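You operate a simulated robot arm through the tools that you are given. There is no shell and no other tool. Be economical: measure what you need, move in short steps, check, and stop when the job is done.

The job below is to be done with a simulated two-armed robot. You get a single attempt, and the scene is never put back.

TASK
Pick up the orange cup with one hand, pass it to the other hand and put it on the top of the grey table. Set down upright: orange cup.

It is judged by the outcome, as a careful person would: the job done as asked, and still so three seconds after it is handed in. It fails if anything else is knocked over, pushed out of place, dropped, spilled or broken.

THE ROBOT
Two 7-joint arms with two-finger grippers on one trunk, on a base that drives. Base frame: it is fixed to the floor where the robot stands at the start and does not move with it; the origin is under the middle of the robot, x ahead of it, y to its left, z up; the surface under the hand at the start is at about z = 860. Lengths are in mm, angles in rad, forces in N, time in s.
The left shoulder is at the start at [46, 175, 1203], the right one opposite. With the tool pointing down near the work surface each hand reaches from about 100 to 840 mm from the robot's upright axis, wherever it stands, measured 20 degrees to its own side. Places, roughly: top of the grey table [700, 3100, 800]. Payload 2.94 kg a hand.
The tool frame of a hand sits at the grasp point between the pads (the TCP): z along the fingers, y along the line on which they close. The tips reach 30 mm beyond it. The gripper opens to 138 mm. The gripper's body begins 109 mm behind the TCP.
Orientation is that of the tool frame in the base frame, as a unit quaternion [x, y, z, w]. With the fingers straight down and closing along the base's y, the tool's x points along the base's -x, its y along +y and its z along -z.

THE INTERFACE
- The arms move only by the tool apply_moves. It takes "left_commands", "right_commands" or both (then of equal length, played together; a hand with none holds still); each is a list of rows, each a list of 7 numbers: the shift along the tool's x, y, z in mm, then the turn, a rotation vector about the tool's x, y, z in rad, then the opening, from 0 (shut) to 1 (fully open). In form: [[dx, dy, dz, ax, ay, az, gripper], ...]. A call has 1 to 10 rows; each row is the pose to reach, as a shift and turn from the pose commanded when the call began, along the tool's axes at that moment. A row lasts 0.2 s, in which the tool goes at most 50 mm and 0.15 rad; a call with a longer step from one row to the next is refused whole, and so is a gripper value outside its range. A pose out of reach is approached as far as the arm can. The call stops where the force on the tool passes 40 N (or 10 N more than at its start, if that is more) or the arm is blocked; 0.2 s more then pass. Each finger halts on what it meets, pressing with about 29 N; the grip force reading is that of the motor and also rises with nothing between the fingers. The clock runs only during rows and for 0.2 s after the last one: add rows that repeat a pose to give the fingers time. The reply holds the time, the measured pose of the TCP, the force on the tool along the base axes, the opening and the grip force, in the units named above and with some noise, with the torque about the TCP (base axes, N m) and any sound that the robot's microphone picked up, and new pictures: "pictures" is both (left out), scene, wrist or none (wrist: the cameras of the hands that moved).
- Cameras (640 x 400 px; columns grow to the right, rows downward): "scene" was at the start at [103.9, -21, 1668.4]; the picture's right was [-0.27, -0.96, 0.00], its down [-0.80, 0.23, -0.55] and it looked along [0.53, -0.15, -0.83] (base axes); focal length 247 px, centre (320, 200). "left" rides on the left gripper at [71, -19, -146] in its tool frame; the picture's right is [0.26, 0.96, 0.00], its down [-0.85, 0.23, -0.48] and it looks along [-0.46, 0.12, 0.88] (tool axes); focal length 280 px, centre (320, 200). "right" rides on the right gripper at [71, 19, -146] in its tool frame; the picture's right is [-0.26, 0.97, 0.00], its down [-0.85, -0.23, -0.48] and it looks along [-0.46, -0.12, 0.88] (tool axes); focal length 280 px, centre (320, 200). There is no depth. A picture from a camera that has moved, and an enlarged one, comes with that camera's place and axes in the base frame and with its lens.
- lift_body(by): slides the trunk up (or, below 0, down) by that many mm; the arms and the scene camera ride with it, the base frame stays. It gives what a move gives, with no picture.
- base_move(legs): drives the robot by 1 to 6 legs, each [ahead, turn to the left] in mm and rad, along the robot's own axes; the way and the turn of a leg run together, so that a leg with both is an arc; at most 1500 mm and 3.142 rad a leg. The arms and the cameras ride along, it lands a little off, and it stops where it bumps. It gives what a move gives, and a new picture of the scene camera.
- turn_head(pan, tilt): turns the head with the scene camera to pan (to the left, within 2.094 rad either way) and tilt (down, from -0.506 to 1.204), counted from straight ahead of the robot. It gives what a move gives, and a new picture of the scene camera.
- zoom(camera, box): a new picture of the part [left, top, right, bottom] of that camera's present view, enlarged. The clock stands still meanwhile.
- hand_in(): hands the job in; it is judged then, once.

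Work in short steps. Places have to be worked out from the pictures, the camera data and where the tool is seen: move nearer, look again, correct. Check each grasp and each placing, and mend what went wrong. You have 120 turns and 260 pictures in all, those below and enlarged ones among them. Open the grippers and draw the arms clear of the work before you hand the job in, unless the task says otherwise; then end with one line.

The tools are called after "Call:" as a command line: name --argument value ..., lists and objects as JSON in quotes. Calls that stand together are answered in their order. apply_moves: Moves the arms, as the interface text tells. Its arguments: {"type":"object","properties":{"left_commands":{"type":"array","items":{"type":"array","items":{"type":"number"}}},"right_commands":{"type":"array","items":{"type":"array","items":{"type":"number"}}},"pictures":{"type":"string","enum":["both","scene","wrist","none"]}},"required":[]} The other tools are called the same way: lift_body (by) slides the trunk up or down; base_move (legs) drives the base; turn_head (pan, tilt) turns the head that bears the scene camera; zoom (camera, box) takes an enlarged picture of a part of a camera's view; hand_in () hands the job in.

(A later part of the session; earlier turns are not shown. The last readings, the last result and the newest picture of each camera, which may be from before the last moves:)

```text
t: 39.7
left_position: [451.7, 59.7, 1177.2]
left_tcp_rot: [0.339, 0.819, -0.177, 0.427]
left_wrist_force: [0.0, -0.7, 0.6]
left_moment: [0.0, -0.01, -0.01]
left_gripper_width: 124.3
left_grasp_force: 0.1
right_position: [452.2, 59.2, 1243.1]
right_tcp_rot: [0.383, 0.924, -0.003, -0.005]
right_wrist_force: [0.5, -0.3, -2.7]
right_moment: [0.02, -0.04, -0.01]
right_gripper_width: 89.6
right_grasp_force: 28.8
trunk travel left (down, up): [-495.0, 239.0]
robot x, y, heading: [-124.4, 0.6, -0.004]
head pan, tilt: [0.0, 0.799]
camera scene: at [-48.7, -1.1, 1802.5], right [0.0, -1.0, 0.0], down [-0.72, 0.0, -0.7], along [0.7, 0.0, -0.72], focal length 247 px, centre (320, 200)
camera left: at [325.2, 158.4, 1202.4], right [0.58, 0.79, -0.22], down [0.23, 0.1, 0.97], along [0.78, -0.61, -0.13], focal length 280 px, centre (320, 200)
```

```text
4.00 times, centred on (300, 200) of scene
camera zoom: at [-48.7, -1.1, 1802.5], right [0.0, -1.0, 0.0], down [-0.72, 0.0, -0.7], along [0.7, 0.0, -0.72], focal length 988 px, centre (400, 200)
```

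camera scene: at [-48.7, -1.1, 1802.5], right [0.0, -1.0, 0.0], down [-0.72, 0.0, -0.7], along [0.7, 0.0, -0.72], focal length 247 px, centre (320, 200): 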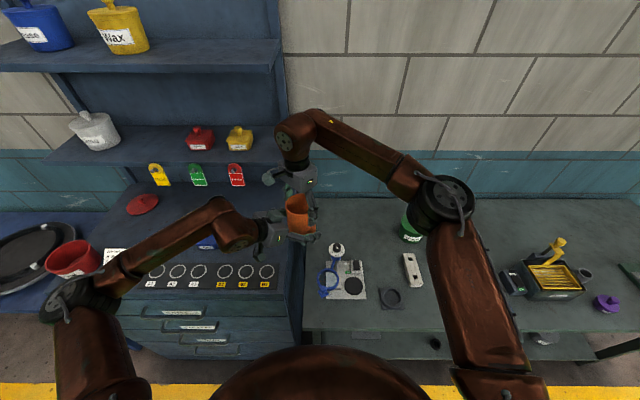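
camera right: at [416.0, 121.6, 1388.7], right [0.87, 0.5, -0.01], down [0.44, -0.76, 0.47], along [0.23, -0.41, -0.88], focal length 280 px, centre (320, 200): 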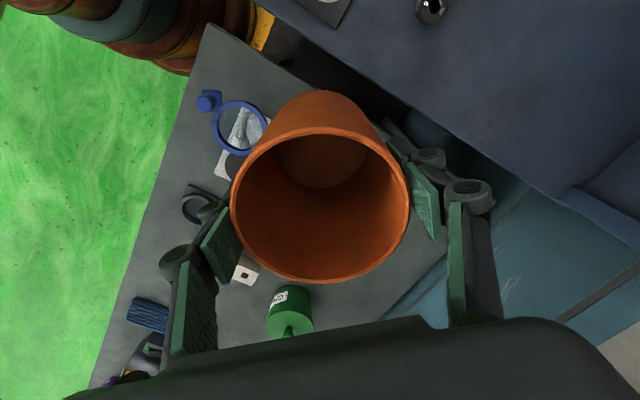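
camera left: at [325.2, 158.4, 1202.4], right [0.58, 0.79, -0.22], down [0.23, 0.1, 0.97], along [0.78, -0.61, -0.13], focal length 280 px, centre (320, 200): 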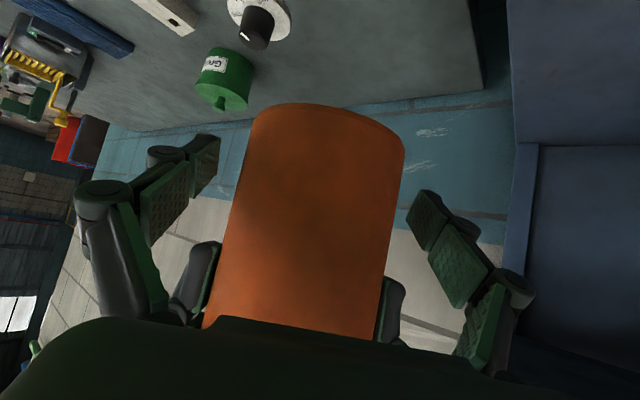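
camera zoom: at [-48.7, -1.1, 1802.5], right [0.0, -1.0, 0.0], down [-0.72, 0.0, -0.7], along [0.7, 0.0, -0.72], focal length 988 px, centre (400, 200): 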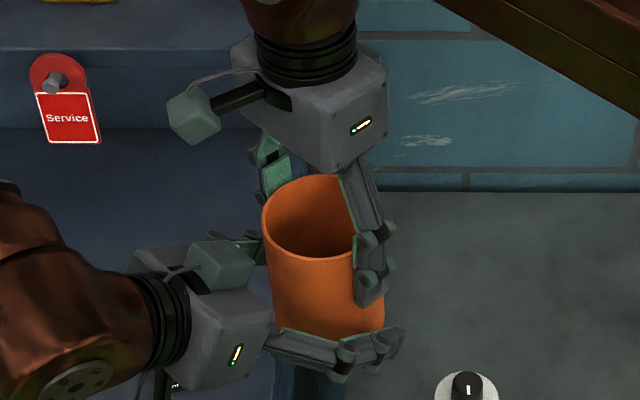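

Both hands are on the cup without interference: left low, right high. Closing the left gripper while the right still holds.

Call:
apply_moves --left_commands '[[0, 0, 0, 0, 0, 0, 0.5], [0, 0, 0, 0, 0, 0, 0.5], [0, 0, 0, 0, 0, 0, 0.5], [0, 0, 0, 0, 0, 0, 0.5], [0, 0, 0, 0, 0, 0, 0.5]]' --pictures "wrist"

```text
t: 40.9
left_position: [451.1, 58.4, 1177.8]
left_tcp_rot: [0.339, 0.819, -0.178, 0.427]
left_wrist_force: [-5.8, -2.5, 2.3]
left_moment: [-0.05, 0.07, -0.04]
left_gripper_width: 88.7
left_grasp_force: 29.2
right_position: [452.4, 57.9, 1242.8]
right_tcp_rot: [0.382, 0.924, -0.004, -0.005]
right_wrist_force: [6.6, 2.5, -4.7]
right_moment: [0.16, -0.46, 0.07]
right_gripper_width: 89.7
right_grasp_force: 28.5
trunk travel left (down, up): [-495.0, 239.0]
robot x, y, heading: [-124.4, -1.2, 0.004]
head pan, tilt: [0.0, 0.799]
camera left: at [325.1, 158.0, 1202.4], right [0.58, 0.79, -0.22], down [0.23, 0.1, 0.97], along [0.78, -0.61, -0.13], focal length 280 px, centre (320, 200)
```

left: 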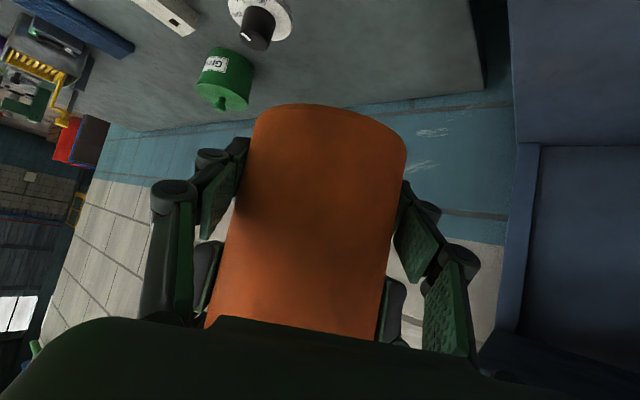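

Both hands grip it (internal force only about 7 N). Releasing the right hand.

Call:
apply_moves --right_commands '[[0, 0, 0, 0, 0, 0, 0.75], [0, 0, 0, 0, 0, 0, 0.85], [0, 0, 0, 0, 0, 0, 0.9], [0, 0, 0, 0, 0, 0, 0.9]]' --pictures "wrist"

```text
t: 41.9
left_position: [451.7, 60.8, 1176.5]
left_tcp_rot: [0.339, 0.82, -0.177, 0.426]
left_wrist_force: [0.0, -0.3, 1.1]
left_moment: [0.0, 0.01, 0.05]
left_gripper_width: 88.8
left_grasp_force: 29.4
right_position: [453.5, 59.5, 1242.3]
right_tcp_rot: [0.382, 0.924, -0.003, -0.005]
right_wrist_force: [-0.3, 0.0, 0.6]
right_moment: [0.02, 0.03, 0.01]
right_gripper_width: 124.4
right_grasp_force: 0.1
trunk travel left (down, up): [-495.0, 239.0]
robot x, y, heading: [-129.2, -0.1, 0.004]
head pan, tilt: [0.0, 0.799]
camera right: at [416.8, 122.0, 1388.3], right [0.87, 0.5, -0.01], down [0.44, -0.76, 0.47], along [0.23, -0.41, -0.88], focal length 280 px, centre (320, 200)
```

right: 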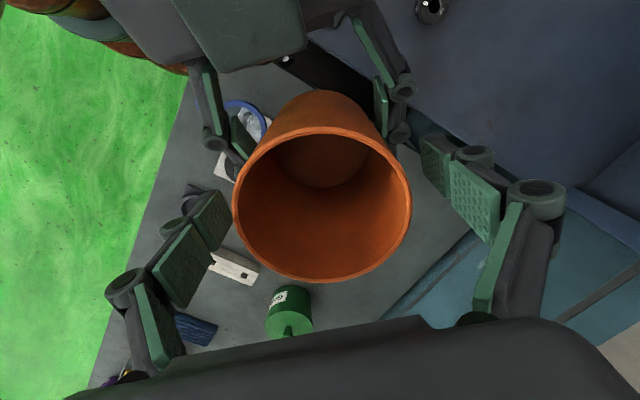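

Right hand is free and the cup stays put. I raise the right hand clear.

Call:
apply_moves --right_commands '[[0, 0, -25, 0, 0, 0, 0.9], [0, 0, -60, 0, 0, 0, 0.9], [0, 0, -100, 0, 0, 0, 0.9], [0, -40, -120, 0, 0, 0, 0.9], [0, -80, -120, 0, 0, 0, 0.9], [0, -80, -120, 0, 0, 0, 0.9]]'

```text
t: 43.3
left_position: [450.6, 61.0, 1177.6]
left_tcp_rot: [0.338, 0.819, -0.178, 0.427]
left_wrist_force: [-0.4, 0.0, -0.3]
left_moment: [-0.04, 0.01, -0.01]
left_gripper_width: 88.9
left_grasp_force: 29.0
right_position: [397.6, 4.7, 1365.0]
right_tcp_rot: [0.381, 0.925, -0.004, -0.005]
right_wrist_force: [0.0, 0.5, -0.5]
right_moment: [-0.06, 0.04, 0.02]
right_gripper_width: 124.2
right_grasp_force: 0.1
trunk travel left (down, up): [-495.0, 239.0]
robot x, y, heading: [-126.6, -1.8, 0.002]
head pan, tilt: [0.0, 0.799]
camera scene: at [-47.5, 1.0, 1802.5], right [0.0, -1.0, 0.0], down [-0.72, 0.0, -0.7], along [0.7, 0.0, -0.72], focal length 247 px, centre (320, 200)
camera right: at [362.2, 67.4, 1510.1], right [0.87, 0.5, -0.01], down [0.45, -0.76, 0.47], along [0.23, -0.42, -0.88], focal length 280 px, centre (320, 200)
```

scene: 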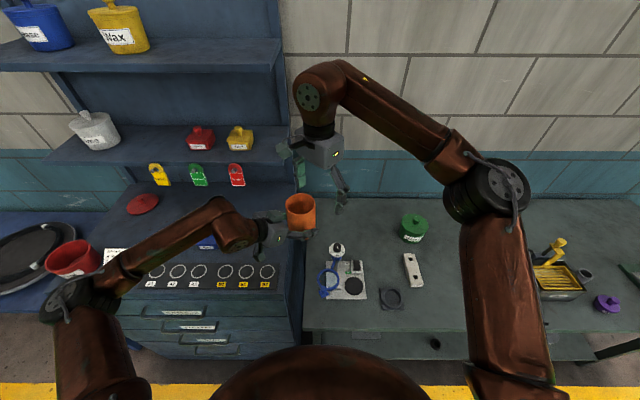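
right: 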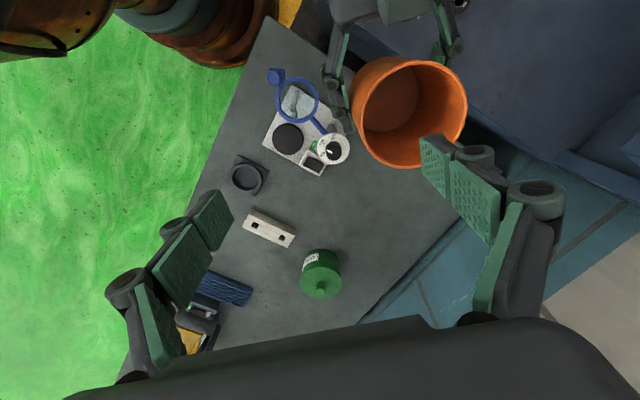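

The pass is done. Now I tuck both arms towards the body before driving: cup to about (340, 120), right hand to about (300, -175).

Call:
apply_moves --left_commands '[[11, -6, -16, 0, 0, 0, 0.5], [23, -12, -33, 0, 0, 0, 0.5], [34, -18, -49, 0, 0, 0, 0.5], [46, -24, -66, 0, 0, 0, 0.5], [58, -30, -82, 0, 0, 0, 0.5], [69, -35.4, -98.4, 0, 0, 0, 0.5], [69, -35.4, -98.4, 0, 0, 0, 0.5]]' --right_commands '[[-9, -33, 13, 0, 0, 0, 0.9], [-19, -66, 27, 0, 0, 0, 0.9], [-28, -99, 40, 0, 0, 0, 0.9], [-38, -132, 53, 0, 0, 0, 0.9], [-47, -165, 67, 0, 0, 0, 0.9], [-56.6, -198, 80, 0, 0, 0, 0.9], [-56.6, -198, 80, 0, 0, 0, 0.9]]' --pictures "scene"

```text
t: 44.9
left_position: [342.7, 121.2, 1176.4]
left_tcp_rot: [0.339, 0.819, -0.179, 0.427]
left_wrist_force: [0.9, -0.2, -0.7]
left_moment: [-0.01, 0.04, -0.03]
left_gripper_width: 88.6
left_grasp_force: 28.6
right_position: [298.7, -177.1, 1283.5]
right_tcp_rot: [0.382, 0.924, -0.003, -0.005]
right_wrist_force: [1.0, -0.2, 0.3]
right_moment: [-0.02, 0.05, -0.03]
right_gripper_width: 124.0
right_grasp_force: 0.1
trunk travel left (down, up): [-495.0, 239.0]
robot x, y, heading: [-129.4, 0.5, -0.002]
head pan, tilt: [0.0, 0.799]
camera scene: at [-46.5, -0.1, 1802.4], right [0.0, -1.0, 0.0], down [-0.72, 0.0, -0.7], along [0.7, 0.0, -0.72], focal length 247 px, centre (320, 200)
```

scene: 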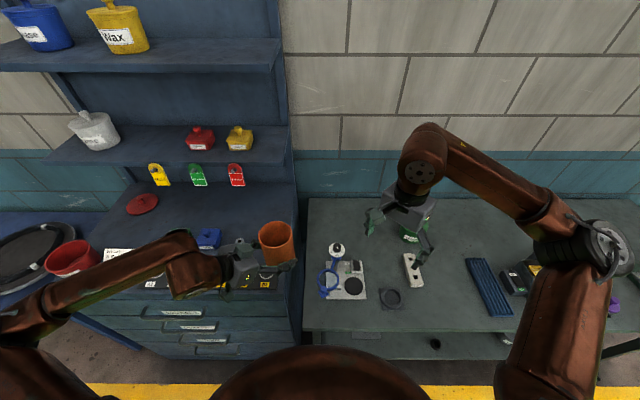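

Both arms tucked, cup held. I try backing up in a short leg.

Call:
base_move --legs '[[-150, 0]]'

```text
t: 46.3
left_position: [191.9, 120.7, 1177.8]
left_tcp_rot: [0.34, 0.82, -0.177, 0.426]
left_wrist_force: [-0.8, 0.5, -2.7]
left_moment: [-0.02, -0.04, -0.02]
left_gripper_width: 88.9
left_grasp_force: 28.5
right_position: [147.2, -178.2, 1284.9]
right_tcp_rot: [0.383, 0.924, -0.003, -0.005]
right_wrist_force: [-0.2, 0.2, -0.2]
right_moment: [-0.01, -0.02, 0.03]
right_gripper_width: 124.3
right_grasp_force: 0.2
trunk travel left (down, up): [-495.0, 239.0]
robot x, y, heading: [-276.0, -2.6, -0.002]
head pan, tilt: [0.0, 0.799]
camera scene: at [-198.2, -1.7, 1802.5], right [0.0, -1.0, 0.0], down [-0.72, 0.0, -0.7], along [0.7, 0.0, -0.72], focal length 247 px, centre (320, 200)
```

scene: 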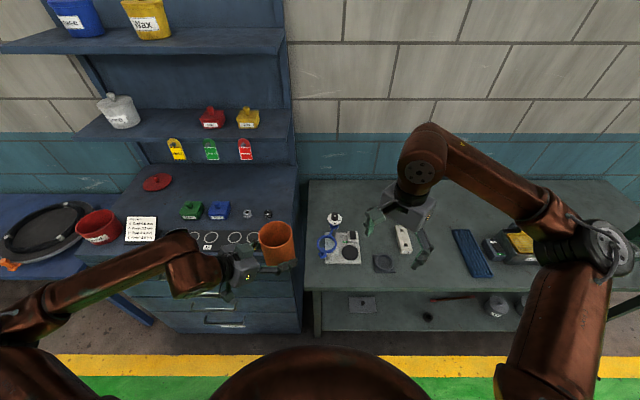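

No obstruction this time. Backing further into the lane.

Call:
base_move --legs '[[-200, 0], [-150, 0]]'

```text
t: 48.8
left_position: [-115.0, 119.5, 1166.8]
left_tcp_rot: [0.337, 0.825, -0.186, 0.414]
left_wrist_force: [1.0, 1.5, -2.5]
left_moment: [-0.06, 0.03, 0.01]
left_gripper_width: 88.5
left_grasp_force: 28.9
right_position: [-159.0, -178.4, 1274.3]
right_tcp_rot: [0.384, 0.923, -0.01, -0.022]
right_wrist_force: [-2.9, -0.5, -0.7]
right_moment: [-0.01, -0.32, -0.05]
right_gripper_width: 124.2
right_grasp_force: 0.1
trunk travel left (down, up): [-495.0, 239.0]
robot x, y, heading: [-625.1, 0.5, -0.002]
head pan, tilt: [0.0, 0.799]
camera scene: at [-472.9, -1.1, 1804.2], right [0.0, -1.0, 0.0], down [-0.75, 0.0, -0.67], along [0.67, 0.0, -0.75], focal length 247 px, centre (320, 200)
```

scene: 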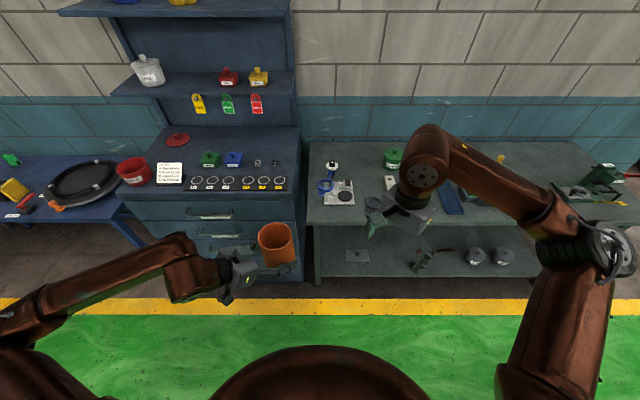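

The body pitches when stopping, so I lower the trunk by 220 mm for stability, then turn left.

Call:
lift_body --by -220

Call:
base_move --legs '[[0, 0.5], [0, 0.5], [0, 0.571]]'

```text
t: 49.3
left_position: [-82.1, 183.1, 1192.7]
left_tcp_rot: [0.279, 0.83, -0.099, 0.472]
left_wrist_force: [0.7, 1.4, -5.2]
left_moment: [-0.07, -0.08, -0.11]
left_gripper_width: 88.5
left_grasp_force: 28.8
right_position: [-225.1, -186.3, 1300.9]
right_tcp_rot: [0.41, 0.912, 0.021, -0.011]
right_wrist_force: [0.7, -0.4, -0.8]
right_moment: [0.04, 0.09, 0.03]
right_gripper_width: 124.4
right_grasp_force: 0.0
trunk travel left (down, up): [-487.0, 248.0]
robot x, y, heading: [-620.7, -0.2, -0.002]
head pan, tilt: [0.0, 0.799]
stopped: the arm was blocked; the commanded pose is now the measured one
```

```text
t: 50.0
left_position: [-193.9, 209.1, 1224.1]
left_tcp_rot: [0.27, 0.822, -0.048, 0.5]
left_wrist_force: [-2.7, -0.8, -3.0]
left_moment: [0.06, -0.13, 0.2]
left_gripper_width: 88.5
left_grasp_force: 29.2
right_position: [-361.0, -185.7, 1320.4]
right_tcp_rot: [0.402, 0.914, 0.042, 0.042]
right_wrist_force: [-0.4, -0.4, 1.3]
right_moment: [-0.04, -0.04, 0.0]
right_gripper_width: 124.2
right_grasp_force: 0.6
trunk travel left (down, up): [-487.0, 248.0]
robot x, y, heading: [-627.6, -2.6, 0.003]
head pan, tilt: [0.0, 0.799]
stopped in leg 1: the robot was blocked; the commanded pose is now the measured one
camera scene: at [-574.4, 1.1, 1796.5], right [0.01, -1.0, 0.0], down [-0.71, -0.01, -0.71], along [0.71, 0.0, -0.71], focal length 247 px, centre (320, 200)
```

scene: 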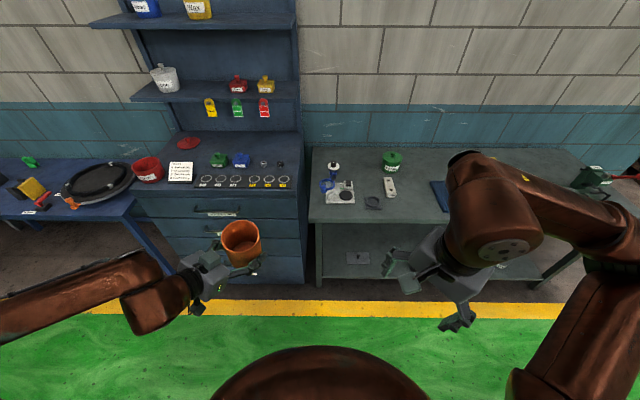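

The body still swings after each base leg, and commanding it then registers as "blocked". I wait for it to settle.

Call:
apply_moves --left_commands '[[0, 0, 0, 0, 0, 0, 0.5], [0, 0, 0, 0, 0, 0, 0.5], [0, 0, 0, 0, 0, 0, 0.5], [0, 0, 0, 0, 0, 0, 0.5], [0, 0, 0, 0, 0, 0, 0.5], [0, 0, 0, 0, 0, 0, 0.5], [0, 0, 0, 0, 0, 0, 0.5], [0, 0, 0, 0, 0, 0, 0.5], [0, 0, 0, 0, 0, 0, 0.5], [0, 0, 0, 0, 0, 0, 0.5]]' --pictures "none"

Call:
apply_moves --left_commands '[[0, 0, 0, 0, 0, 0, 0.5], [0, 0, 0, 0, 0, 0, 0.5], [0, 0, 0, 0, 0, 0, 0.5], [0, 0, 0, 0, 0, 0, 0.5], [0, 0, 0, 0, 0, 0, 0.5], [0, 0, 0, 0, 0, 0, 0.5], [0, 0, 0, 0, 0, 0, 0.5], [0, 0, 0, 0, 0, 0, 0.5], [0, 0, 0, 0, 0, 0, 0.5], [0, 0, 0, 0, 0, 0, 0.5]]' --pictures "scene"

```text
t: 50.8
left_position: [-139.8, 249.8, 1280.2]
left_tcp_rot: [0.201, 0.816, -0.003, 0.543]
left_wrist_force: [2.5, 0.9, -4.9]
left_moment: [0.0, 0.0, -0.08]
left_gripper_width: 88.5
left_grasp_force: 28.7
right_position: [-408.8, -194.2, 1315.1]
right_tcp_rot: [0.404, 0.911, 0.045, 0.063]
right_wrist_force: [4.5, 0.9, -2.6]
right_moment: [-0.14, 0.43, 0.01]
right_gripper_width: 113.1
right_grasp_force: 0.1
trunk travel left (down, up): [-487.0, 248.0]
robot x, y, heading: [-621.9, -0.4, 0.01]
head pan, tilt: [0.0, 0.799]
stopped in row 3 (left hand): the arm was blocked; the commanded pose is now the measured one
```

```text
t: 51.9
left_position: [-177.4, 250.8, 1296.5]
left_tcp_rot: [0.179, 0.81, -0.008, 0.559]
left_wrist_force: [-4.2, -1.2, -4.1]
left_moment: [0.07, -0.25, 0.16]
left_gripper_width: 88.5
left_grasp_force: 29.1
right_position: [-450.8, -194.6, 1321.2]
right_tcp_rot: [0.402, 0.911, 0.052, 0.079]
right_wrist_force: [6.0, 6.8, -3.6]
right_moment: [0.05, -0.2, -0.18]
right_gripper_width: 111.4
right_grasp_force: 0.1
trunk travel left (down, up): [-487.0, 248.0]
robot x, y, heading: [-627.2, -1.1, 0.004]
head pan, tilt: [0.0, 0.799]
stopped in row 5 (left hand): the arm was blocked; the commanded pose is now the measured one
camera scene: at [-569.8, -2.1, 1795.5], right [0.01, -1.0, 0.0], down [-0.71, 0.0, -0.71], along [0.71, 0.01, -0.71], focal length 247 px, centre (320, 200)
```

scene: 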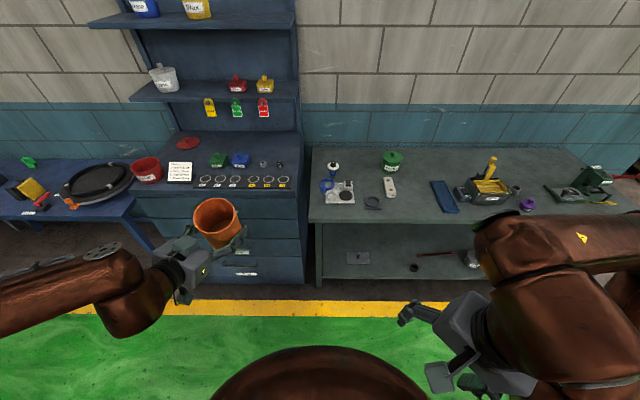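

Holding commands keep re-triggering; turning the head earlier let the sway die out without disturbing the arms, so I use that to wait.

Call:
turn_head --pan 1.2 --tilt 0.6

Call:
turn_head --pan 0.0 --tilt 0.8

```text
t: 53.3
left_position: [-167.9, 248.3, 1279.9]
left_tcp_rot: [0.189, 0.815, -0.015, 0.547]
left_wrist_force: [-1.3, -0.5, -4.3]
left_moment: [0.03, -0.06, 0.05]
left_gripper_width: 88.9
left_grasp_force: 29.1
right_position: [-426.0, -190.4, 1320.9]
right_tcp_rot: [0.404, 0.911, 0.048, 0.067]
right_wrist_force: [-0.6, 0.4, -0.3]
right_moment: [-0.01, -0.18, 0.02]
right_gripper_width: 124.1
right_grasp_force: 0.0
trunk travel left (down, up): [-487.0, 248.0]
robot x, y, heading: [-623.2, 1.7, 0.009]
head pan, tilt: [1.201, 0.6]
camera scene: at [-603.5, 82.0, 1811.2], right [0.93, -0.36, 0.01], down [-0.2, -0.53, -0.83], along [0.3, 0.77, -0.56], focal length 247 px, centre (320, 200)
```

scene: 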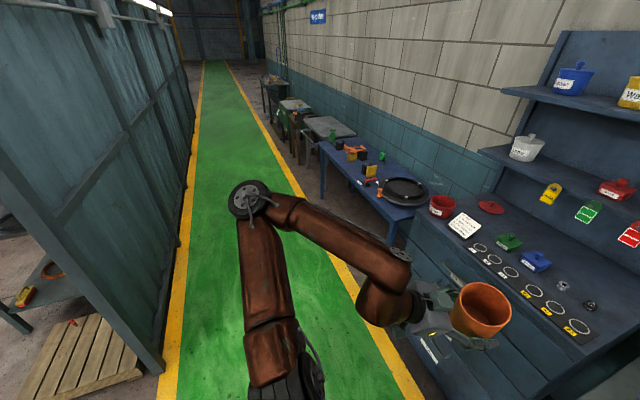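

```text
t: 54.7
left_position: [-161.0, 248.4, 1279.5]
left_tcp_rot: [0.19, 0.817, -0.016, 0.544]
left_wrist_force: [0.0, -0.7, -3.5]
left_moment: [-0.01, -0.02, 0.02]
left_gripper_width: 88.4
left_grasp_force: 28.8
right_position: [-419.9, -192.6, 1317.9]
right_tcp_rot: [0.404, 0.912, 0.046, 0.064]
right_wrist_force: [0.2, 1.2, 0.1]
right_moment: [-0.02, -0.01, 0.0]
right_gripper_width: 124.0
right_grasp_force: 0.1
trunk travel left (down, up): [-487.0, 248.0]
robot x, y, heading: [-625.4, -0.3, 0.007]
head pan, tilt: [0.0, 0.799]
camera scene: at [-545.2, -0.2, 1794.1], right [0.01, -1.0, 0.0], down [-0.72, -0.01, -0.7], along [0.7, 0.0, -0.72], focal length 247 px, centre (320, 200)
```

scene: 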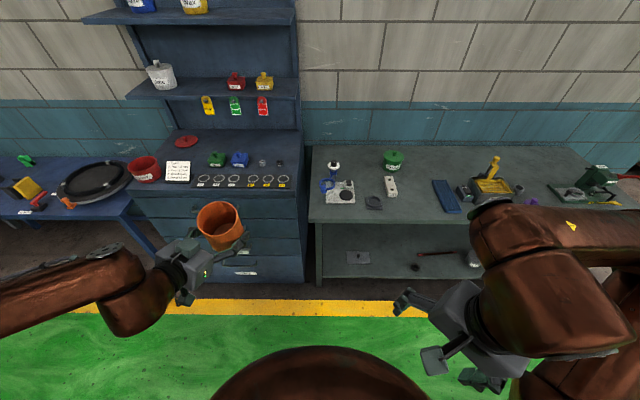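

Settled; the cup is still gripped (88 mm, 29 N) but tilted about 0.45 rad by the deflection. I restore the left hand's orientation so the cup is upright and ease the right hand off the body.

Call:
apply_moves --left_commands '[[14.2, -15.2, 11, 0.1186, 0.0349, 0.0163, 0.5], [28.4, -30.4, 22.1, 0.2372, 0.0699, 0.0327, 0.5], [42.7, -45.6, 33.2, 0.3559, 0.1048, 0.049, 0.5], [56.9, -60.8, 44.2, 0.4745, 0.1397, 0.0653, 0.5], [56.9, -60.8, 44.2, 0.4745, 0.1397, 0.0653, 0.5]]' --right_commands '[[-20, 22, 10, 0, 0, 0, 0.9], [-40, 44, 20, 0, 0, 0, 0.9], [-60, 66, 30, 0, 0, 0, 0.9], [-80, 88, 40, 0, 0, 0, 0.9], [-80, 88, 40, 0, 0, 0, 0.9]]'

```text
t: 55.9
left_position: [-164.8, 198.0, 1197.3]
left_tcp_rot: [0.34, 0.819, -0.177, 0.426]
left_wrist_force: [-0.5, 0.6, -3.7]
left_moment: [0.01, -0.01, 0.01]
left_gripper_width: 88.5
left_grasp_force: 29.6
right_position: [-297.0, -188.0, 1298.4]
right_tcp_rot: [0.403, 0.911, 0.046, 0.066]
right_wrist_force: [-0.1, 0.6, -0.6]
right_moment: [-0.03, -0.04, -0.03]
right_gripper_width: 124.5
right_grasp_force: 0.1
trunk travel left (down, up): [-487.0, 248.0]
robot x, y, heading: [-625.5, 4.2, 0.004]
head pan, tilt: [0.0, 0.799]
camera scene: at [-547.2, 1.8, 1794.2], right [0.01, -1.0, 0.0], down [-0.72, -0.01, -0.7], along [0.7, 0.0, -0.72], focal length 247 px, centre (320, 200)
camera right: at [-353.7, -128.0, 1439.0], right [0.88, 0.45, 0.15], down [0.32, -0.8, 0.51], along [0.35, -0.4, -0.85], focal length 280 px, centre (320, 200)
camera left: at [-289.3, 298.1, 1222.8], right [0.58, 0.79, -0.22], down [0.23, 0.09, 0.97], along [0.78, -0.61, -0.13], focal length 280 px, centre (320, 200)
```

scene: 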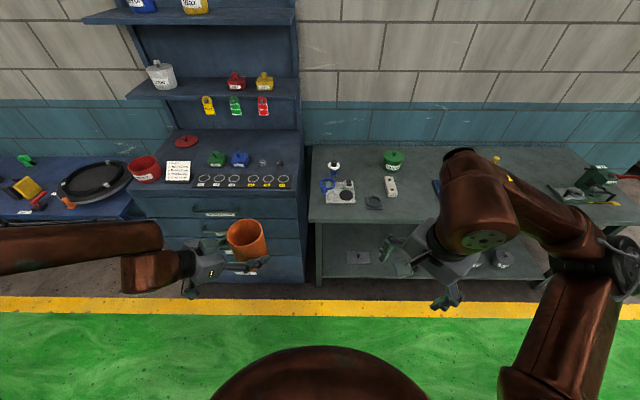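
right: 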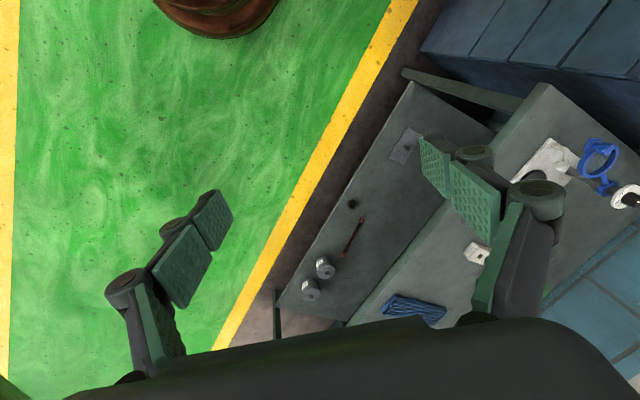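
left: 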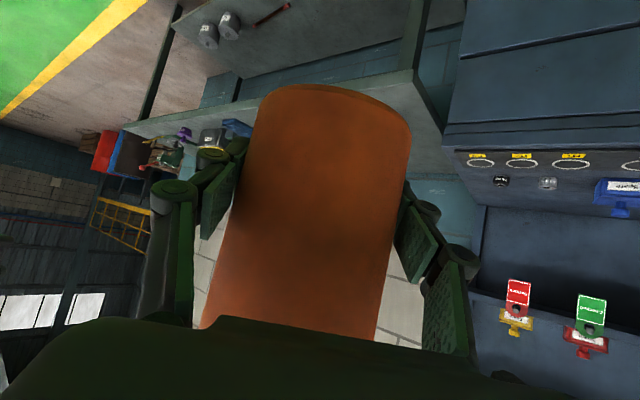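

Upright again and stable. Lowering the trunk by 200 mm.

Call:
lift_body --by -200

```text
t: 58.1
left_position: [-163.1, 197.4, 997.6]
left_tcp_rot: [0.342, 0.819, -0.177, 0.426]
left_wrist_force: [-0.3, 0.0, -2.9]
left_moment: [-0.01, 0.02, 0.0]
left_gripper_width: 88.4
left_grasp_force: 29.1
right_position: [-295.4, -191.2, 1097.2]
right_tcp_rot: [0.403, 0.912, 0.047, 0.065]
right_wrist_force: [-0.1, -0.2, 1.1]
right_moment: [-0.04, -0.02, -0.04]
right_gripper_width: 124.3
right_grasp_force: 0.1
trunk travel left (down, up): [-287.0, 448.0]
robot x, y, heading: [-620.1, -0.5, 0.007]
head pan, tilt: [0.0, 0.799]
```

Now turning left in place to face along the lane.

Call:
base_move --legs '[[0, 1.56]]'

```text
t: 62.2
left_position: [-808.7, 467.7, 996.4]
left_tcp_rot: [-0.327, 0.825, 0.169, 0.428]
left_wrist_force: [-0.2, 0.1, -3.3]
left_moment: [0.02, 0.04, 0.0]
left_gripper_width: 88.2
left_grasp_force: 28.9
right_position: [-423.8, 324.1, 1097.9]
right_tcp_rot: [-0.347, 0.934, 0.078, 0.015]
right_wrist_force: [0.5, 0.2, -0.1]
right_moment: [0.01, -0.01, -0.01]
right_gripper_width: 124.1
right_grasp_force: 0.1
trunk travel left (down, up): [-287.0, 448.0]
robot x, y, heading: [-624.8, 4.1, 1.548]
head pan, tilt: [0.0, 0.799]
camera scene: at [-620.9, 164.4, 1592.7], right [1.0, -0.02, 0.0], down [-0.01, -0.72, -0.7], along [0.01, 0.7, -0.72], focal length 247 px, centre (320, 200)
```

scene: 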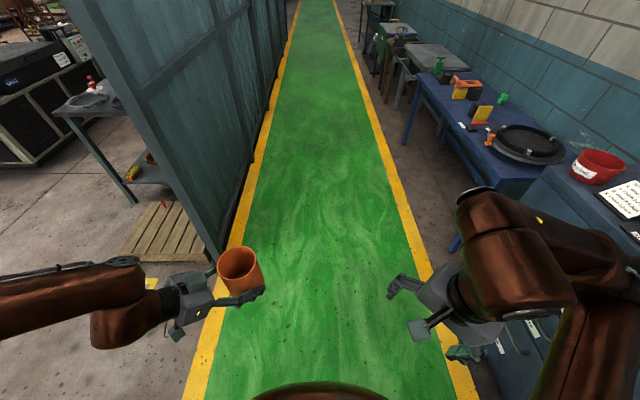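

The turn was clean and stable. The lane ahead is free; I drive forward with a slight right bend to keep the left elbow off the partition.

Call:
base_move --legs '[[700, -0.12]]'

```text
t: 66.1
left_position: [-693.7, 1193.8, 998.0]
left_tcp_rot: [-0.277, 0.843, 0.144, 0.438]
left_wrist_force: [0.1, -0.2, -3.6]
left_moment: [-0.02, -0.02, 0.02]
left_gripper_width: 88.4
left_grasp_force: 29.4
right_position: [-329.8, 1004.4, 1097.2]
right_tcp_rot: [-0.29, 0.954, 0.077, 0.018]
right_wrist_force: [-0.3, 1.0, -0.2]
right_moment: [0.0, 0.02, 0.01]
right_gripper_width: 124.1
right_grasp_force: 0.1
trunk travel left (down, up): [-287.0, 448.0]
robot x, y, heading: [-567.1, 710.9, 1.43]
head pan, tilt: [0.0, 0.799]
camera scene: at [-544.0, 870.6, 1592.6], right [0.99, -0.14, 0.0], down [-0.1, -0.71, -0.7], along [0.1, 0.69, -0.72], focal length 247 px, centre (320, 200)
```

scene: 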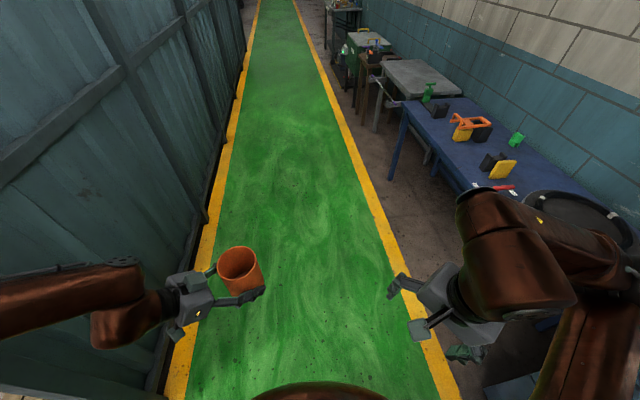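

Stable. Next leg of 1000 mm along the lane.

Call:
base_move --legs '[[1000, 0.1]]'

```text
t: 71.3
left_position: [-655.3, 2186.0, 996.3]
left_tcp_rot: [-0.321, 0.827, 0.167, 0.43]
left_wrist_force: [1.3, -0.3, -3.1]
left_moment: [0.04, -0.07, 0.01]
left_gripper_width: 88.4
left_grasp_force: 28.9
right_position: [-273.7, 2036.8, 1096.5]
right_tcp_rot: [-0.34, 0.937, 0.077, 0.013]
right_wrist_force: [-0.2, -0.6, -0.7]
right_moment: [-0.03, -0.03, 0.01]
right_gripper_width: 124.1
right_grasp_force: 0.1
trunk travel left (down, up): [-287.0, 448.0]
robot x, y, heading: [-475.7, 1717.3, 1.53]
head pan, tilt: [0.0, 0.799]
camera scene: at [-472.2, 1880.8, 1592.6], right [1.0, -0.04, 0.0], down [-0.03, -0.72, -0.7], along [0.03, 0.7, -0.72], focal length 247 px, centre (320, 200)
```

scene: 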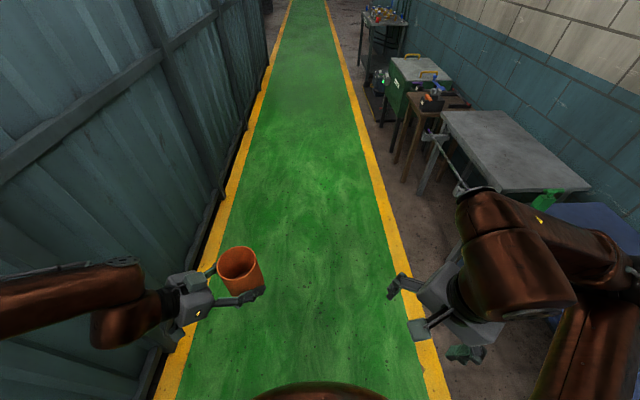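

The grey table's top looks empty (x 410 to 1010, y 2690 to 3470). Something bar-like is at its front edge; I zoom to see.

Call:
turn_head --pan -0.6 --tilt 0.45

Call:
zoom --camera "scene" --box '[160, 80, 480, 280]'

```text
t: 72.3
left_position: [-654.7, 2186.4, 996.3]
left_tcp_rot: [-0.32, 0.828, 0.166, 0.43]
left_wrist_force: [-0.4, -0.2, -3.7]
left_moment: [0.0, -0.01, -0.01]
left_gripper_width: 88.4
left_grasp_force: 29.0
right_position: [-273.5, 2037.4, 1098.1]
right_tcp_rot: [-0.339, 0.937, 0.078, 0.013]
right_wrist_force: [0.1, -0.8, 0.6]
right_moment: [0.01, -0.01, -0.01]
right_gripper_width: 124.0
right_grasp_force: 0.1
trunk travel left (down, up): [-287.0, 448.0]
robot x, y, heading: [-476.3, 1717.4, 1.528]
head pan, tilt: [-0.6, 0.45]
camera scene: at [-420.6, 1873.6, 1623.0], right [0.8, -0.59, 0.0], down [-0.26, -0.35, -0.9], along [0.53, 0.72, -0.44], focal length 247 px, centre (320, 200)
```

scene: 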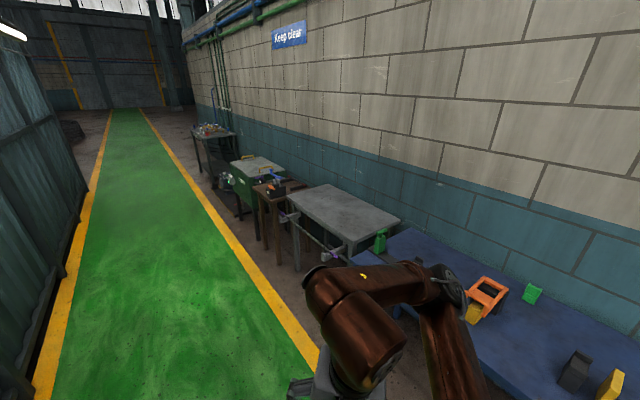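

```text
2.00 times, centred on (320, 180) of scene
camera zoom: at [-420.6, 1873.6, 1623.0], right [0.8, -0.59, 0.0], down [-0.26, -0.35, -0.9], along [0.53, 0.72, -0.44], focal length 494 px, centre (320, 240)
```

zoom: 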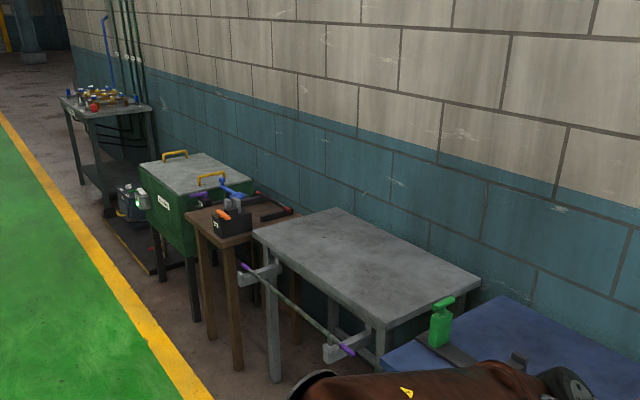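

The table holds a rod on two brackets projecting from its front below the top (to about x 240), so I'll keep the base back of that. Driving on to y ≈ 2870.

Call:
base_move --legs '[[1150, 0.02]]'

Call:
turn_head --pan 0.0 --tilt 0.8

```text
t: 78.2
left_position: [-645.1, 3338.4, 997.7]
left_tcp_rot: [-0.333, 0.823, 0.173, 0.427]
left_wrist_force: [0.0, 0.4, -4.1]
left_moment: [-0.03, 0.0, 0.0]
left_gripper_width: 88.4
left_grasp_force: 28.8
right_position: [-258.5, 3200.6, 1097.9]
right_tcp_rot: [-0.353, 0.932, 0.078, 0.012]
right_wrist_force: [-0.6, 0.3, -0.1]
right_moment: [0.01, -0.01, 0.01]
right_gripper_width: 124.4
right_grasp_force: 0.0
trunk travel left (down, up): [-287.0, 448.0]
robot x, y, heading: [-456.1, 2876.3, 1.565]
head pan, tilt: [-0.6, 0.45]
camera scene: at [-401.3, 3033.3, 1623.0], right [0.82, -0.57, 0.0], down [-0.25, -0.36, -0.9], along [0.51, 0.74, -0.44], focal length 247 px, centre (320, 200)
```

scene: 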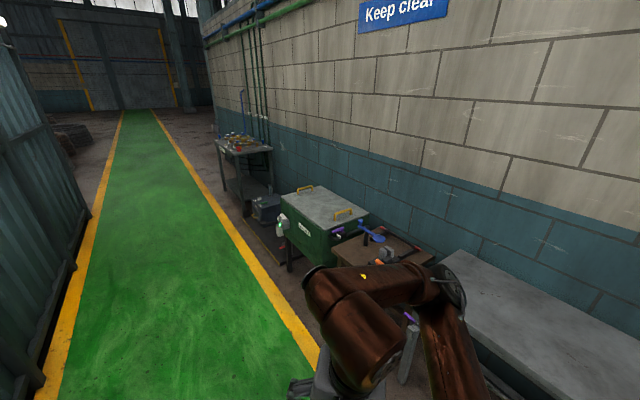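

```text
t: 79.2
left_position: [-645.6, 3337.7, 998.0]
left_tcp_rot: [-0.333, 0.822, 0.173, 0.427]
left_wrist_force: [0.2, 0.2, -4.0]
left_moment: [0.02, -0.01, 0.0]
left_gripper_width: 88.3
left_grasp_force: 29.2
right_position: [-259.6, 3199.1, 1097.5]
right_tcp_rot: [-0.353, 0.932, 0.079, 0.012]
right_wrist_force: [0.3, -0.3, 0.3]
right_moment: [0.02, 0.01, -0.01]
right_gripper_width: 124.2
right_grasp_force: 0.1
trunk travel left (down, up): [-287.0, 448.0]
robot x, y, heading: [-454.6, 2873.1, 1.568]
head pan, tilt: [0.0, 0.799]
camera scene: at [-453.1, 3037.9, 1592.7], right [1.0, -0.01, 0.0], down [0.0, -0.72, -0.7], along [0.0, 0.7, -0.72], focal length 247 px, centre (320, 200)
```

scene: 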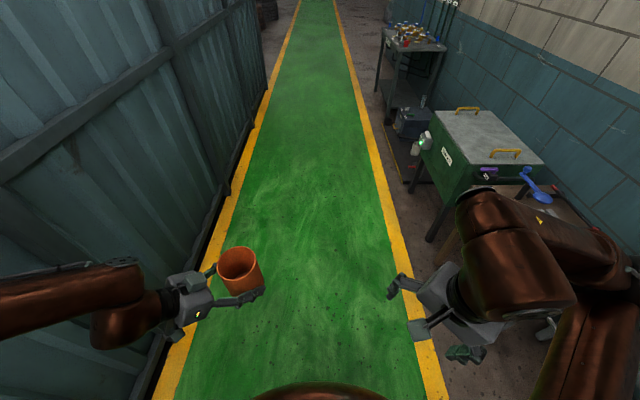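

At (-455, 2873). Turning right to face the table.

Call:
base_move --legs '[[0, -1.568]]'

```text
t: 83.5
left_position: [11.5, 3060.6, 997.4]
left_tcp_rot: [0.35, 0.815, -0.182, 0.424]
left_wrist_force: [0.4, 0.7, -3.0]
left_moment: [0.0, 0.05, -0.01]
left_gripper_width: 88.4
left_grasp_force: 29.1
right_position: [-130.4, 2674.9, 1096.7]
right_tcp_rot: [0.414, 0.907, 0.046, 0.065]
right_wrist_force: [0.7, -0.3, 0.1]
right_moment: [0.01, 0.0, 0.01]
right_gripper_width: 124.4
right_grasp_force: 0.1
trunk travel left (down, up): [-287.0, 448.0]
robot x, y, heading: [-456.1, 2873.7, -0.014]
head pan, tilt: [0.0, 0.799]
camera scene: at [-288.3, 2869.7, 1592.6], right [-0.02, -1.0, 0.0], down [-0.72, 0.01, -0.7], along [0.7, -0.01, -0.72], focal length 247 px, centre (320, 200)
```

scene: 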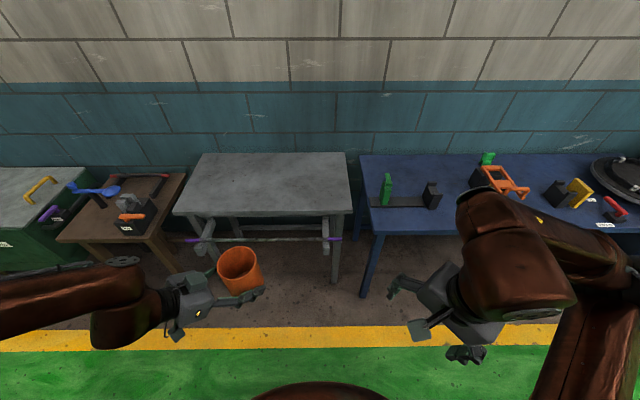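

The table is clear, front edge x ≈ 400, rod around x 340 below it. I drive ahead 370 mm, staying well short of the rod.

Call:
base_move --legs '[[370, 0.014]]'

Call:
turn_head --pan 0.2 --tilt 1.0

```text
t: 85.8
left_position: [379.3, 3062.5, 995.2]
left_tcp_rot: [0.345, 0.818, -0.18, 0.424]
left_wrist_force: [0.8, -1.0, -3.4]
left_moment: [-0.01, -0.02, 0.0]
left_gripper_width: 88.5
left_grasp_force: 29.2
right_position: [241.1, 2675.9, 1097.5]
right_tcp_rot: [0.409, 0.909, 0.047, 0.065]
right_wrist_force: [0.2, -0.9, -0.2]
right_moment: [-0.01, 0.04, 0.0]
right_gripper_width: 124.3
right_grasp_force: 0.1
trunk travel left (down, up): [-287.0, 448.0]
robot x, y, heading: [-87.5, 2869.6, -0.006]
head pan, tilt: [0.0, 0.799]
camera scene: at [81.7, 2868.2, 1592.5], right [0.0, -1.0, 0.0], down [-0.72, 0.0, -0.7], along [0.7, 0.0, -0.72], focal length 247 px, centre (320, 200)
```

scene: 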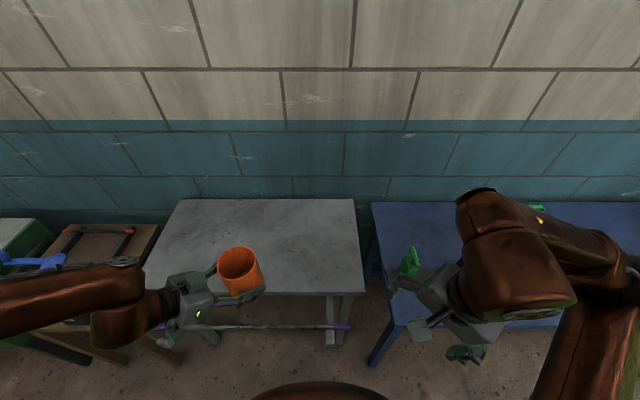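

```text
t: 86.6
left_position: [378.9, 3060.9, 996.4]
left_tcp_rot: [0.345, 0.817, -0.18, 0.425]
left_wrist_force: [0.3, 0.2, -3.4]
left_moment: [0.02, -0.03, 0.01]
left_gripper_width: 88.4
left_grasp_force: 29.0
right_position: [240.9, 2675.6, 1098.1]
right_tcp_rot: [0.408, 0.909, 0.046, 0.066]
right_wrist_force: [0.4, 0.2, 0.3]
right_moment: [0.0, 0.02, -0.06]
right_gripper_width: 124.4
right_grasp_force: 0.1
trunk travel left (down, up): [-287.0, 448.0]
robot x, y, heading: [-84.5, 2866.5, -0.005]
head pan, tilt: [0.201, 1.0]
camera scene: at [68.1, 2882.1, 1577.6], right [0.19, -0.98, 0.0], down [-0.83, -0.16, -0.54], along [0.53, 0.11, -0.84], focal length 247 px, centre (320, 200)
```

scene: 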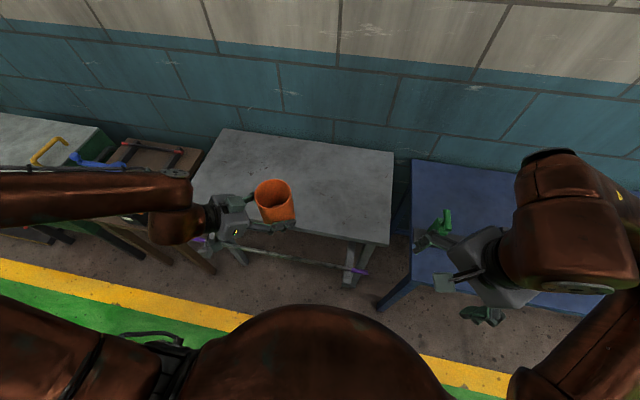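

Cup upright, left hand at (379, 3061, 996). I extend the left arm over the table to about (559, 3041, 960).

Call:
apply_moves --left_commands '[[-8, 19, 22, 0, 0, 0, 0.5], [-17, 38, 45, 0, 0, 0, 0.5], [-25, 58, 67, 0, 0, 0, 0.5], [-34, 77, 90, 0, 0, 0, 0.5], [-42, 96, 112, 0, 0, 0, 0.5], [-50.7, 115, 134.9, 0, 0, 0, 0.5], [-50.7, 115, 134.9, 0, 0, 0, 0.5]]'

```text
t: 88.2
left_position: [557.8, 3043.2, 960.6]
left_tcp_rot: [0.345, 0.818, -0.179, 0.425]
left_wrist_force: [0.2, 0.8, -3.5]
left_moment: [0.02, 0.01, 0.02]
left_gripper_width: 88.0
left_grasp_force: 29.0
right_position: [239.6, 2675.5, 1097.3]
right_tcp_rot: [0.408, 0.909, 0.047, 0.065]
right_wrist_force: [0.4, 0.3, -1.0]
right_moment: [0.01, -0.01, -0.01]
right_gripper_width: 124.3
right_grasp_force: 0.1
trunk travel left (down, up): [-287.0, 448.0]
robot x, y, heading: [-81.7, 2871.4, -0.003]
head pan, tilt: [0.201, 1.0]
camera scene: at [67.7, 2882.0, 1577.6], right [0.2, -0.98, 0.0], down [-0.83, -0.16, -0.54], along [0.53, 0.11, -0.84], focal length 247 px, centre (320, 200)
camera left: at [433.5, 3142.6, 985.9], right [0.59, 0.78, -0.21], down [0.23, 0.09, 0.97], along [0.77, -0.62, -0.13], focal length 280 px, centre (320, 200)
```

scene: 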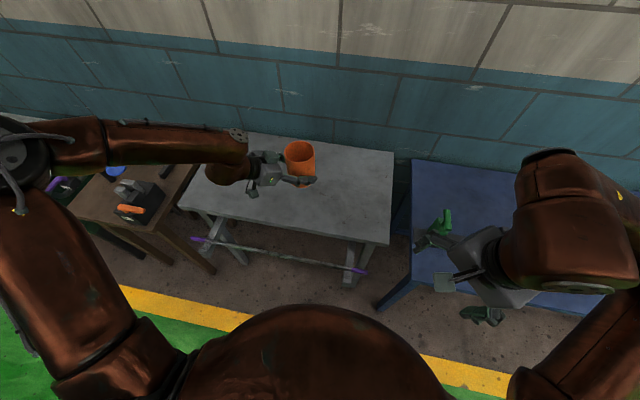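
left: 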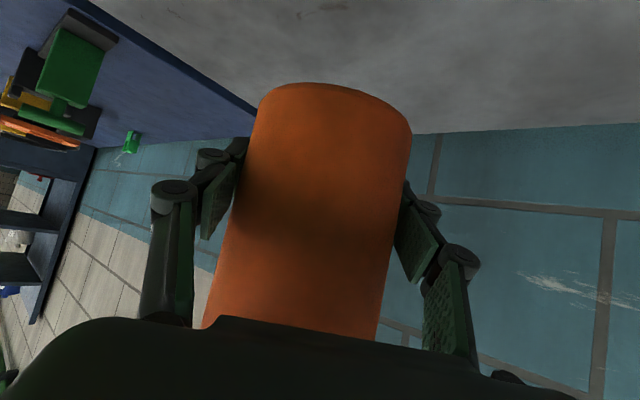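

Over the table. Lowering 100 mm first.

Call:
apply_moves --left_commands '[[16.4, 0, 11.5, 0, 0, 0, 0.5], [32.7, 0, 22.9, 0, 0, 0, 0.5], [49.1, 0, 34.4, 0, 0, 0, 0.5], [65.5, 0, 45.8, 0, 0, 0, 0.5], [81.9, 0, 57.3, 0, 0, 0, 0.5], [81.9, 0, 57.3, 0, 0, 0, 0.5]]'

Call:
zoom --camera "scene" --box '[220, 120, 380, 220]'

```text
t: 89.6
left_position: [557.3, 3041.1, 860.2]
left_tcp_rot: [0.346, 0.817, -0.18, 0.424]
left_wrist_force: [0.7, -0.8, -2.7]
left_moment: [0.05, 0.0, 0.03]
left_gripper_width: 88.3
left_grasp_force: 28.7
right_position: [239.6, 2675.3, 1097.3]
right_tcp_rot: [0.409, 0.909, 0.046, 0.065]
right_wrist_force: [0.6, 0.1, 1.2]
right_moment: [0.02, -0.01, 0.01]
right_gripper_width: 124.2
right_grasp_force: 0.0
trunk travel left (down, up): [-287.0, 448.0]
robot x, y, heading: [-83.1, 2872.3, 0.002]
head pan, tilt: [0.201, 1.0]
camera scene: at [67.7, 2881.7, 1577.6], right [0.2, -0.98, 0.0], down [-0.83, -0.16, -0.54], along [0.53, 0.11, -0.84], focal length 247 px, centre (320, 200)
camera left: at [432.3, 3142.2, 886.4], right [0.59, 0.78, -0.21], down [0.23, 0.09, 0.97], along [0.77, -0.62, -0.13], focal length 280 px, centre (320, 200)
```

scene: 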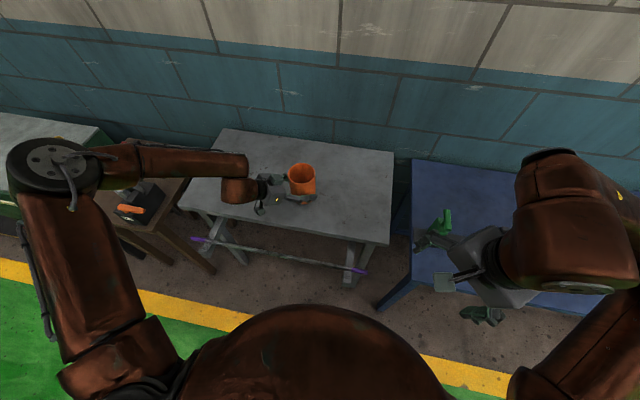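
left: 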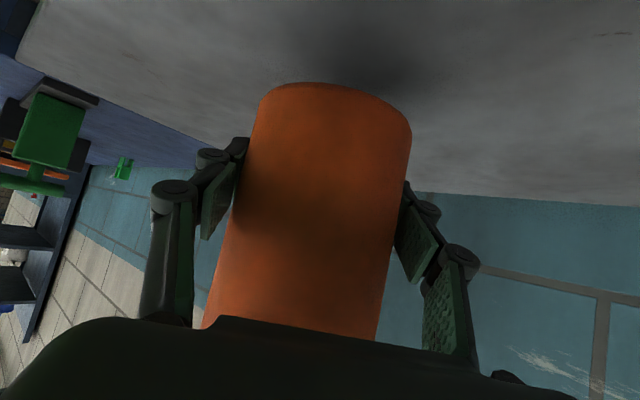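

```text
4.00 times, centred on (300, 170) of scene
camera zoom: at [67.7, 2881.7, 1577.6], right [0.2, -0.98, 0.0], down [-0.83, -0.16, -0.54], along [0.53, 0.11, -0.84], focal length 988 px, centre (400, 320)
```

zoom: 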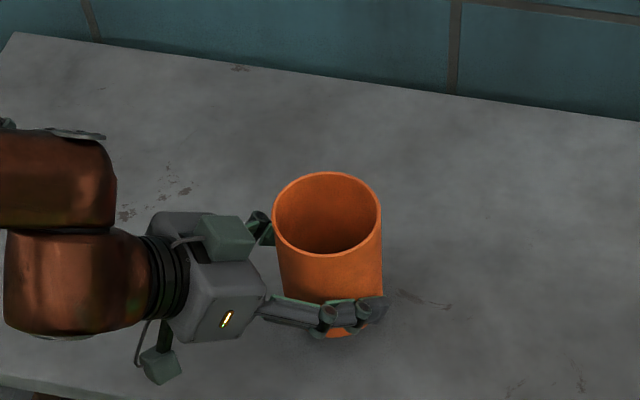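

Cup is about 25 mm above the table. Lowering in 3 mm rows.

Call:
apply_moves --left_commands '[[2.5, 0, 1.7, 0, 0, 0, 0.5], [4.9, 0, 3.4, 0, 0, 0, 0.5], [7.4, 0, 5.2, 0, 0, 0, 0.5], [9.8, 0, 6.9, 0, 0, 0, 0.5], [12.3, 0, 8.6, 0, 0, 0, 0.5], [14.7, 0, 10.3, 0, 0, 0, 0.5], [16.4, 0, 11.5, 0, 0, 0, 0.5]]' --pictures "wrist"

```text
t: 91.2
left_position: [551.0, 3047.3, 848.9]
left_tcp_rot: [0.345, 0.818, -0.179, 0.424]
left_wrist_force: [0.9, -0.1, -3.6]
left_moment: [-0.02, -0.03, 0.0]
left_gripper_width: 88.2
left_grasp_force: 28.9
left hand out of reach, approached as far as the arm can: row 3, 4, 5, 6, 7
right_position: [242.6, 2675.4, 1096.8]
right_tcp_rot: [0.408, 0.909, 0.046, 0.065]
right_wrist_force: [0.2, -0.9, 0.0]
right_moment: [0.03, 0.0, 0.0]
right_gripper_width: 124.2
right_grasp_force: 0.0
trunk travel left (down, up): [-287.0, 448.0]
robot x, y, heading: [-86.1, 2869.5, -0.002]
head pan, tilt: [0.201, 1.0]
camera left: at [426.6, 3147.5, 874.5], right [0.59, 0.78, -0.22], down [0.24, 0.09, 0.97], along [0.77, -0.62, -0.13], focal length 280 px, centre (320, 200)
```

left: 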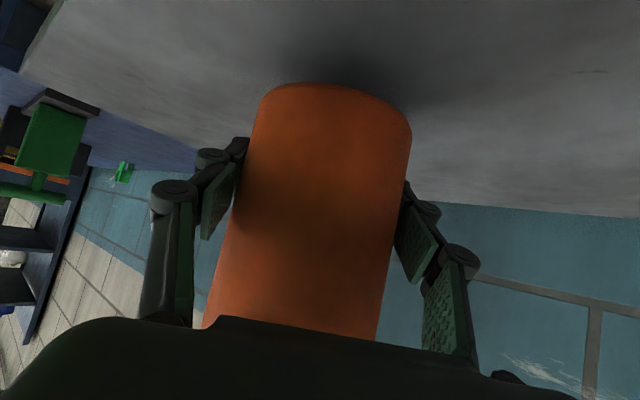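

The arm has reached its limit here, so I finish the descent with the trunk in small steps.

Call:
lift_body --by -8

Call:
zoom --camera "left" --box '[200, 40, 460, 200]'

```text
t: 91.7
left_position: [552.2, 3047.0, 841.7]
left_tcp_rot: [0.346, 0.817, -0.18, 0.425]
left_wrist_force: [-0.7, -0.4, -3.7]
left_moment: [0.01, -0.01, 0.03]
left_gripper_width: 88.3
left_grasp_force: 28.8
right_position: [240.2, 2676.4, 1089.1]
right_tcp_rot: [0.409, 0.909, 0.046, 0.066]
right_wrist_force: [-1.3, -0.3, 0.5]
right_moment: [0.0, -0.04, -0.01]
right_gripper_width: 124.0
right_grasp_force: 0.0
trunk travel left (down, up): [-279.0, 456.0]
robot x, y, heading: [-86.5, 2869.4, 0.002]
head pan, tilt: [0.201, 1.0]
```

```text
2.46 times, centred on (330, 120) of left
camera zoom: at [426.7, 3147.7, 867.1], right [0.59, 0.78, -0.21], down [0.23, 0.09, 0.97], along [0.77, -0.62, -0.13], focal length 690 px, centre (295, 397)
```

zoom: 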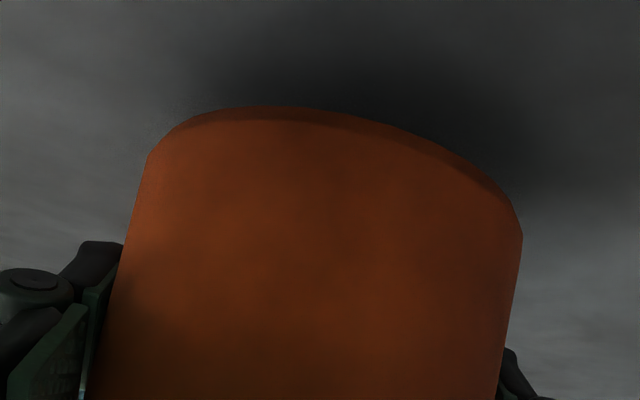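

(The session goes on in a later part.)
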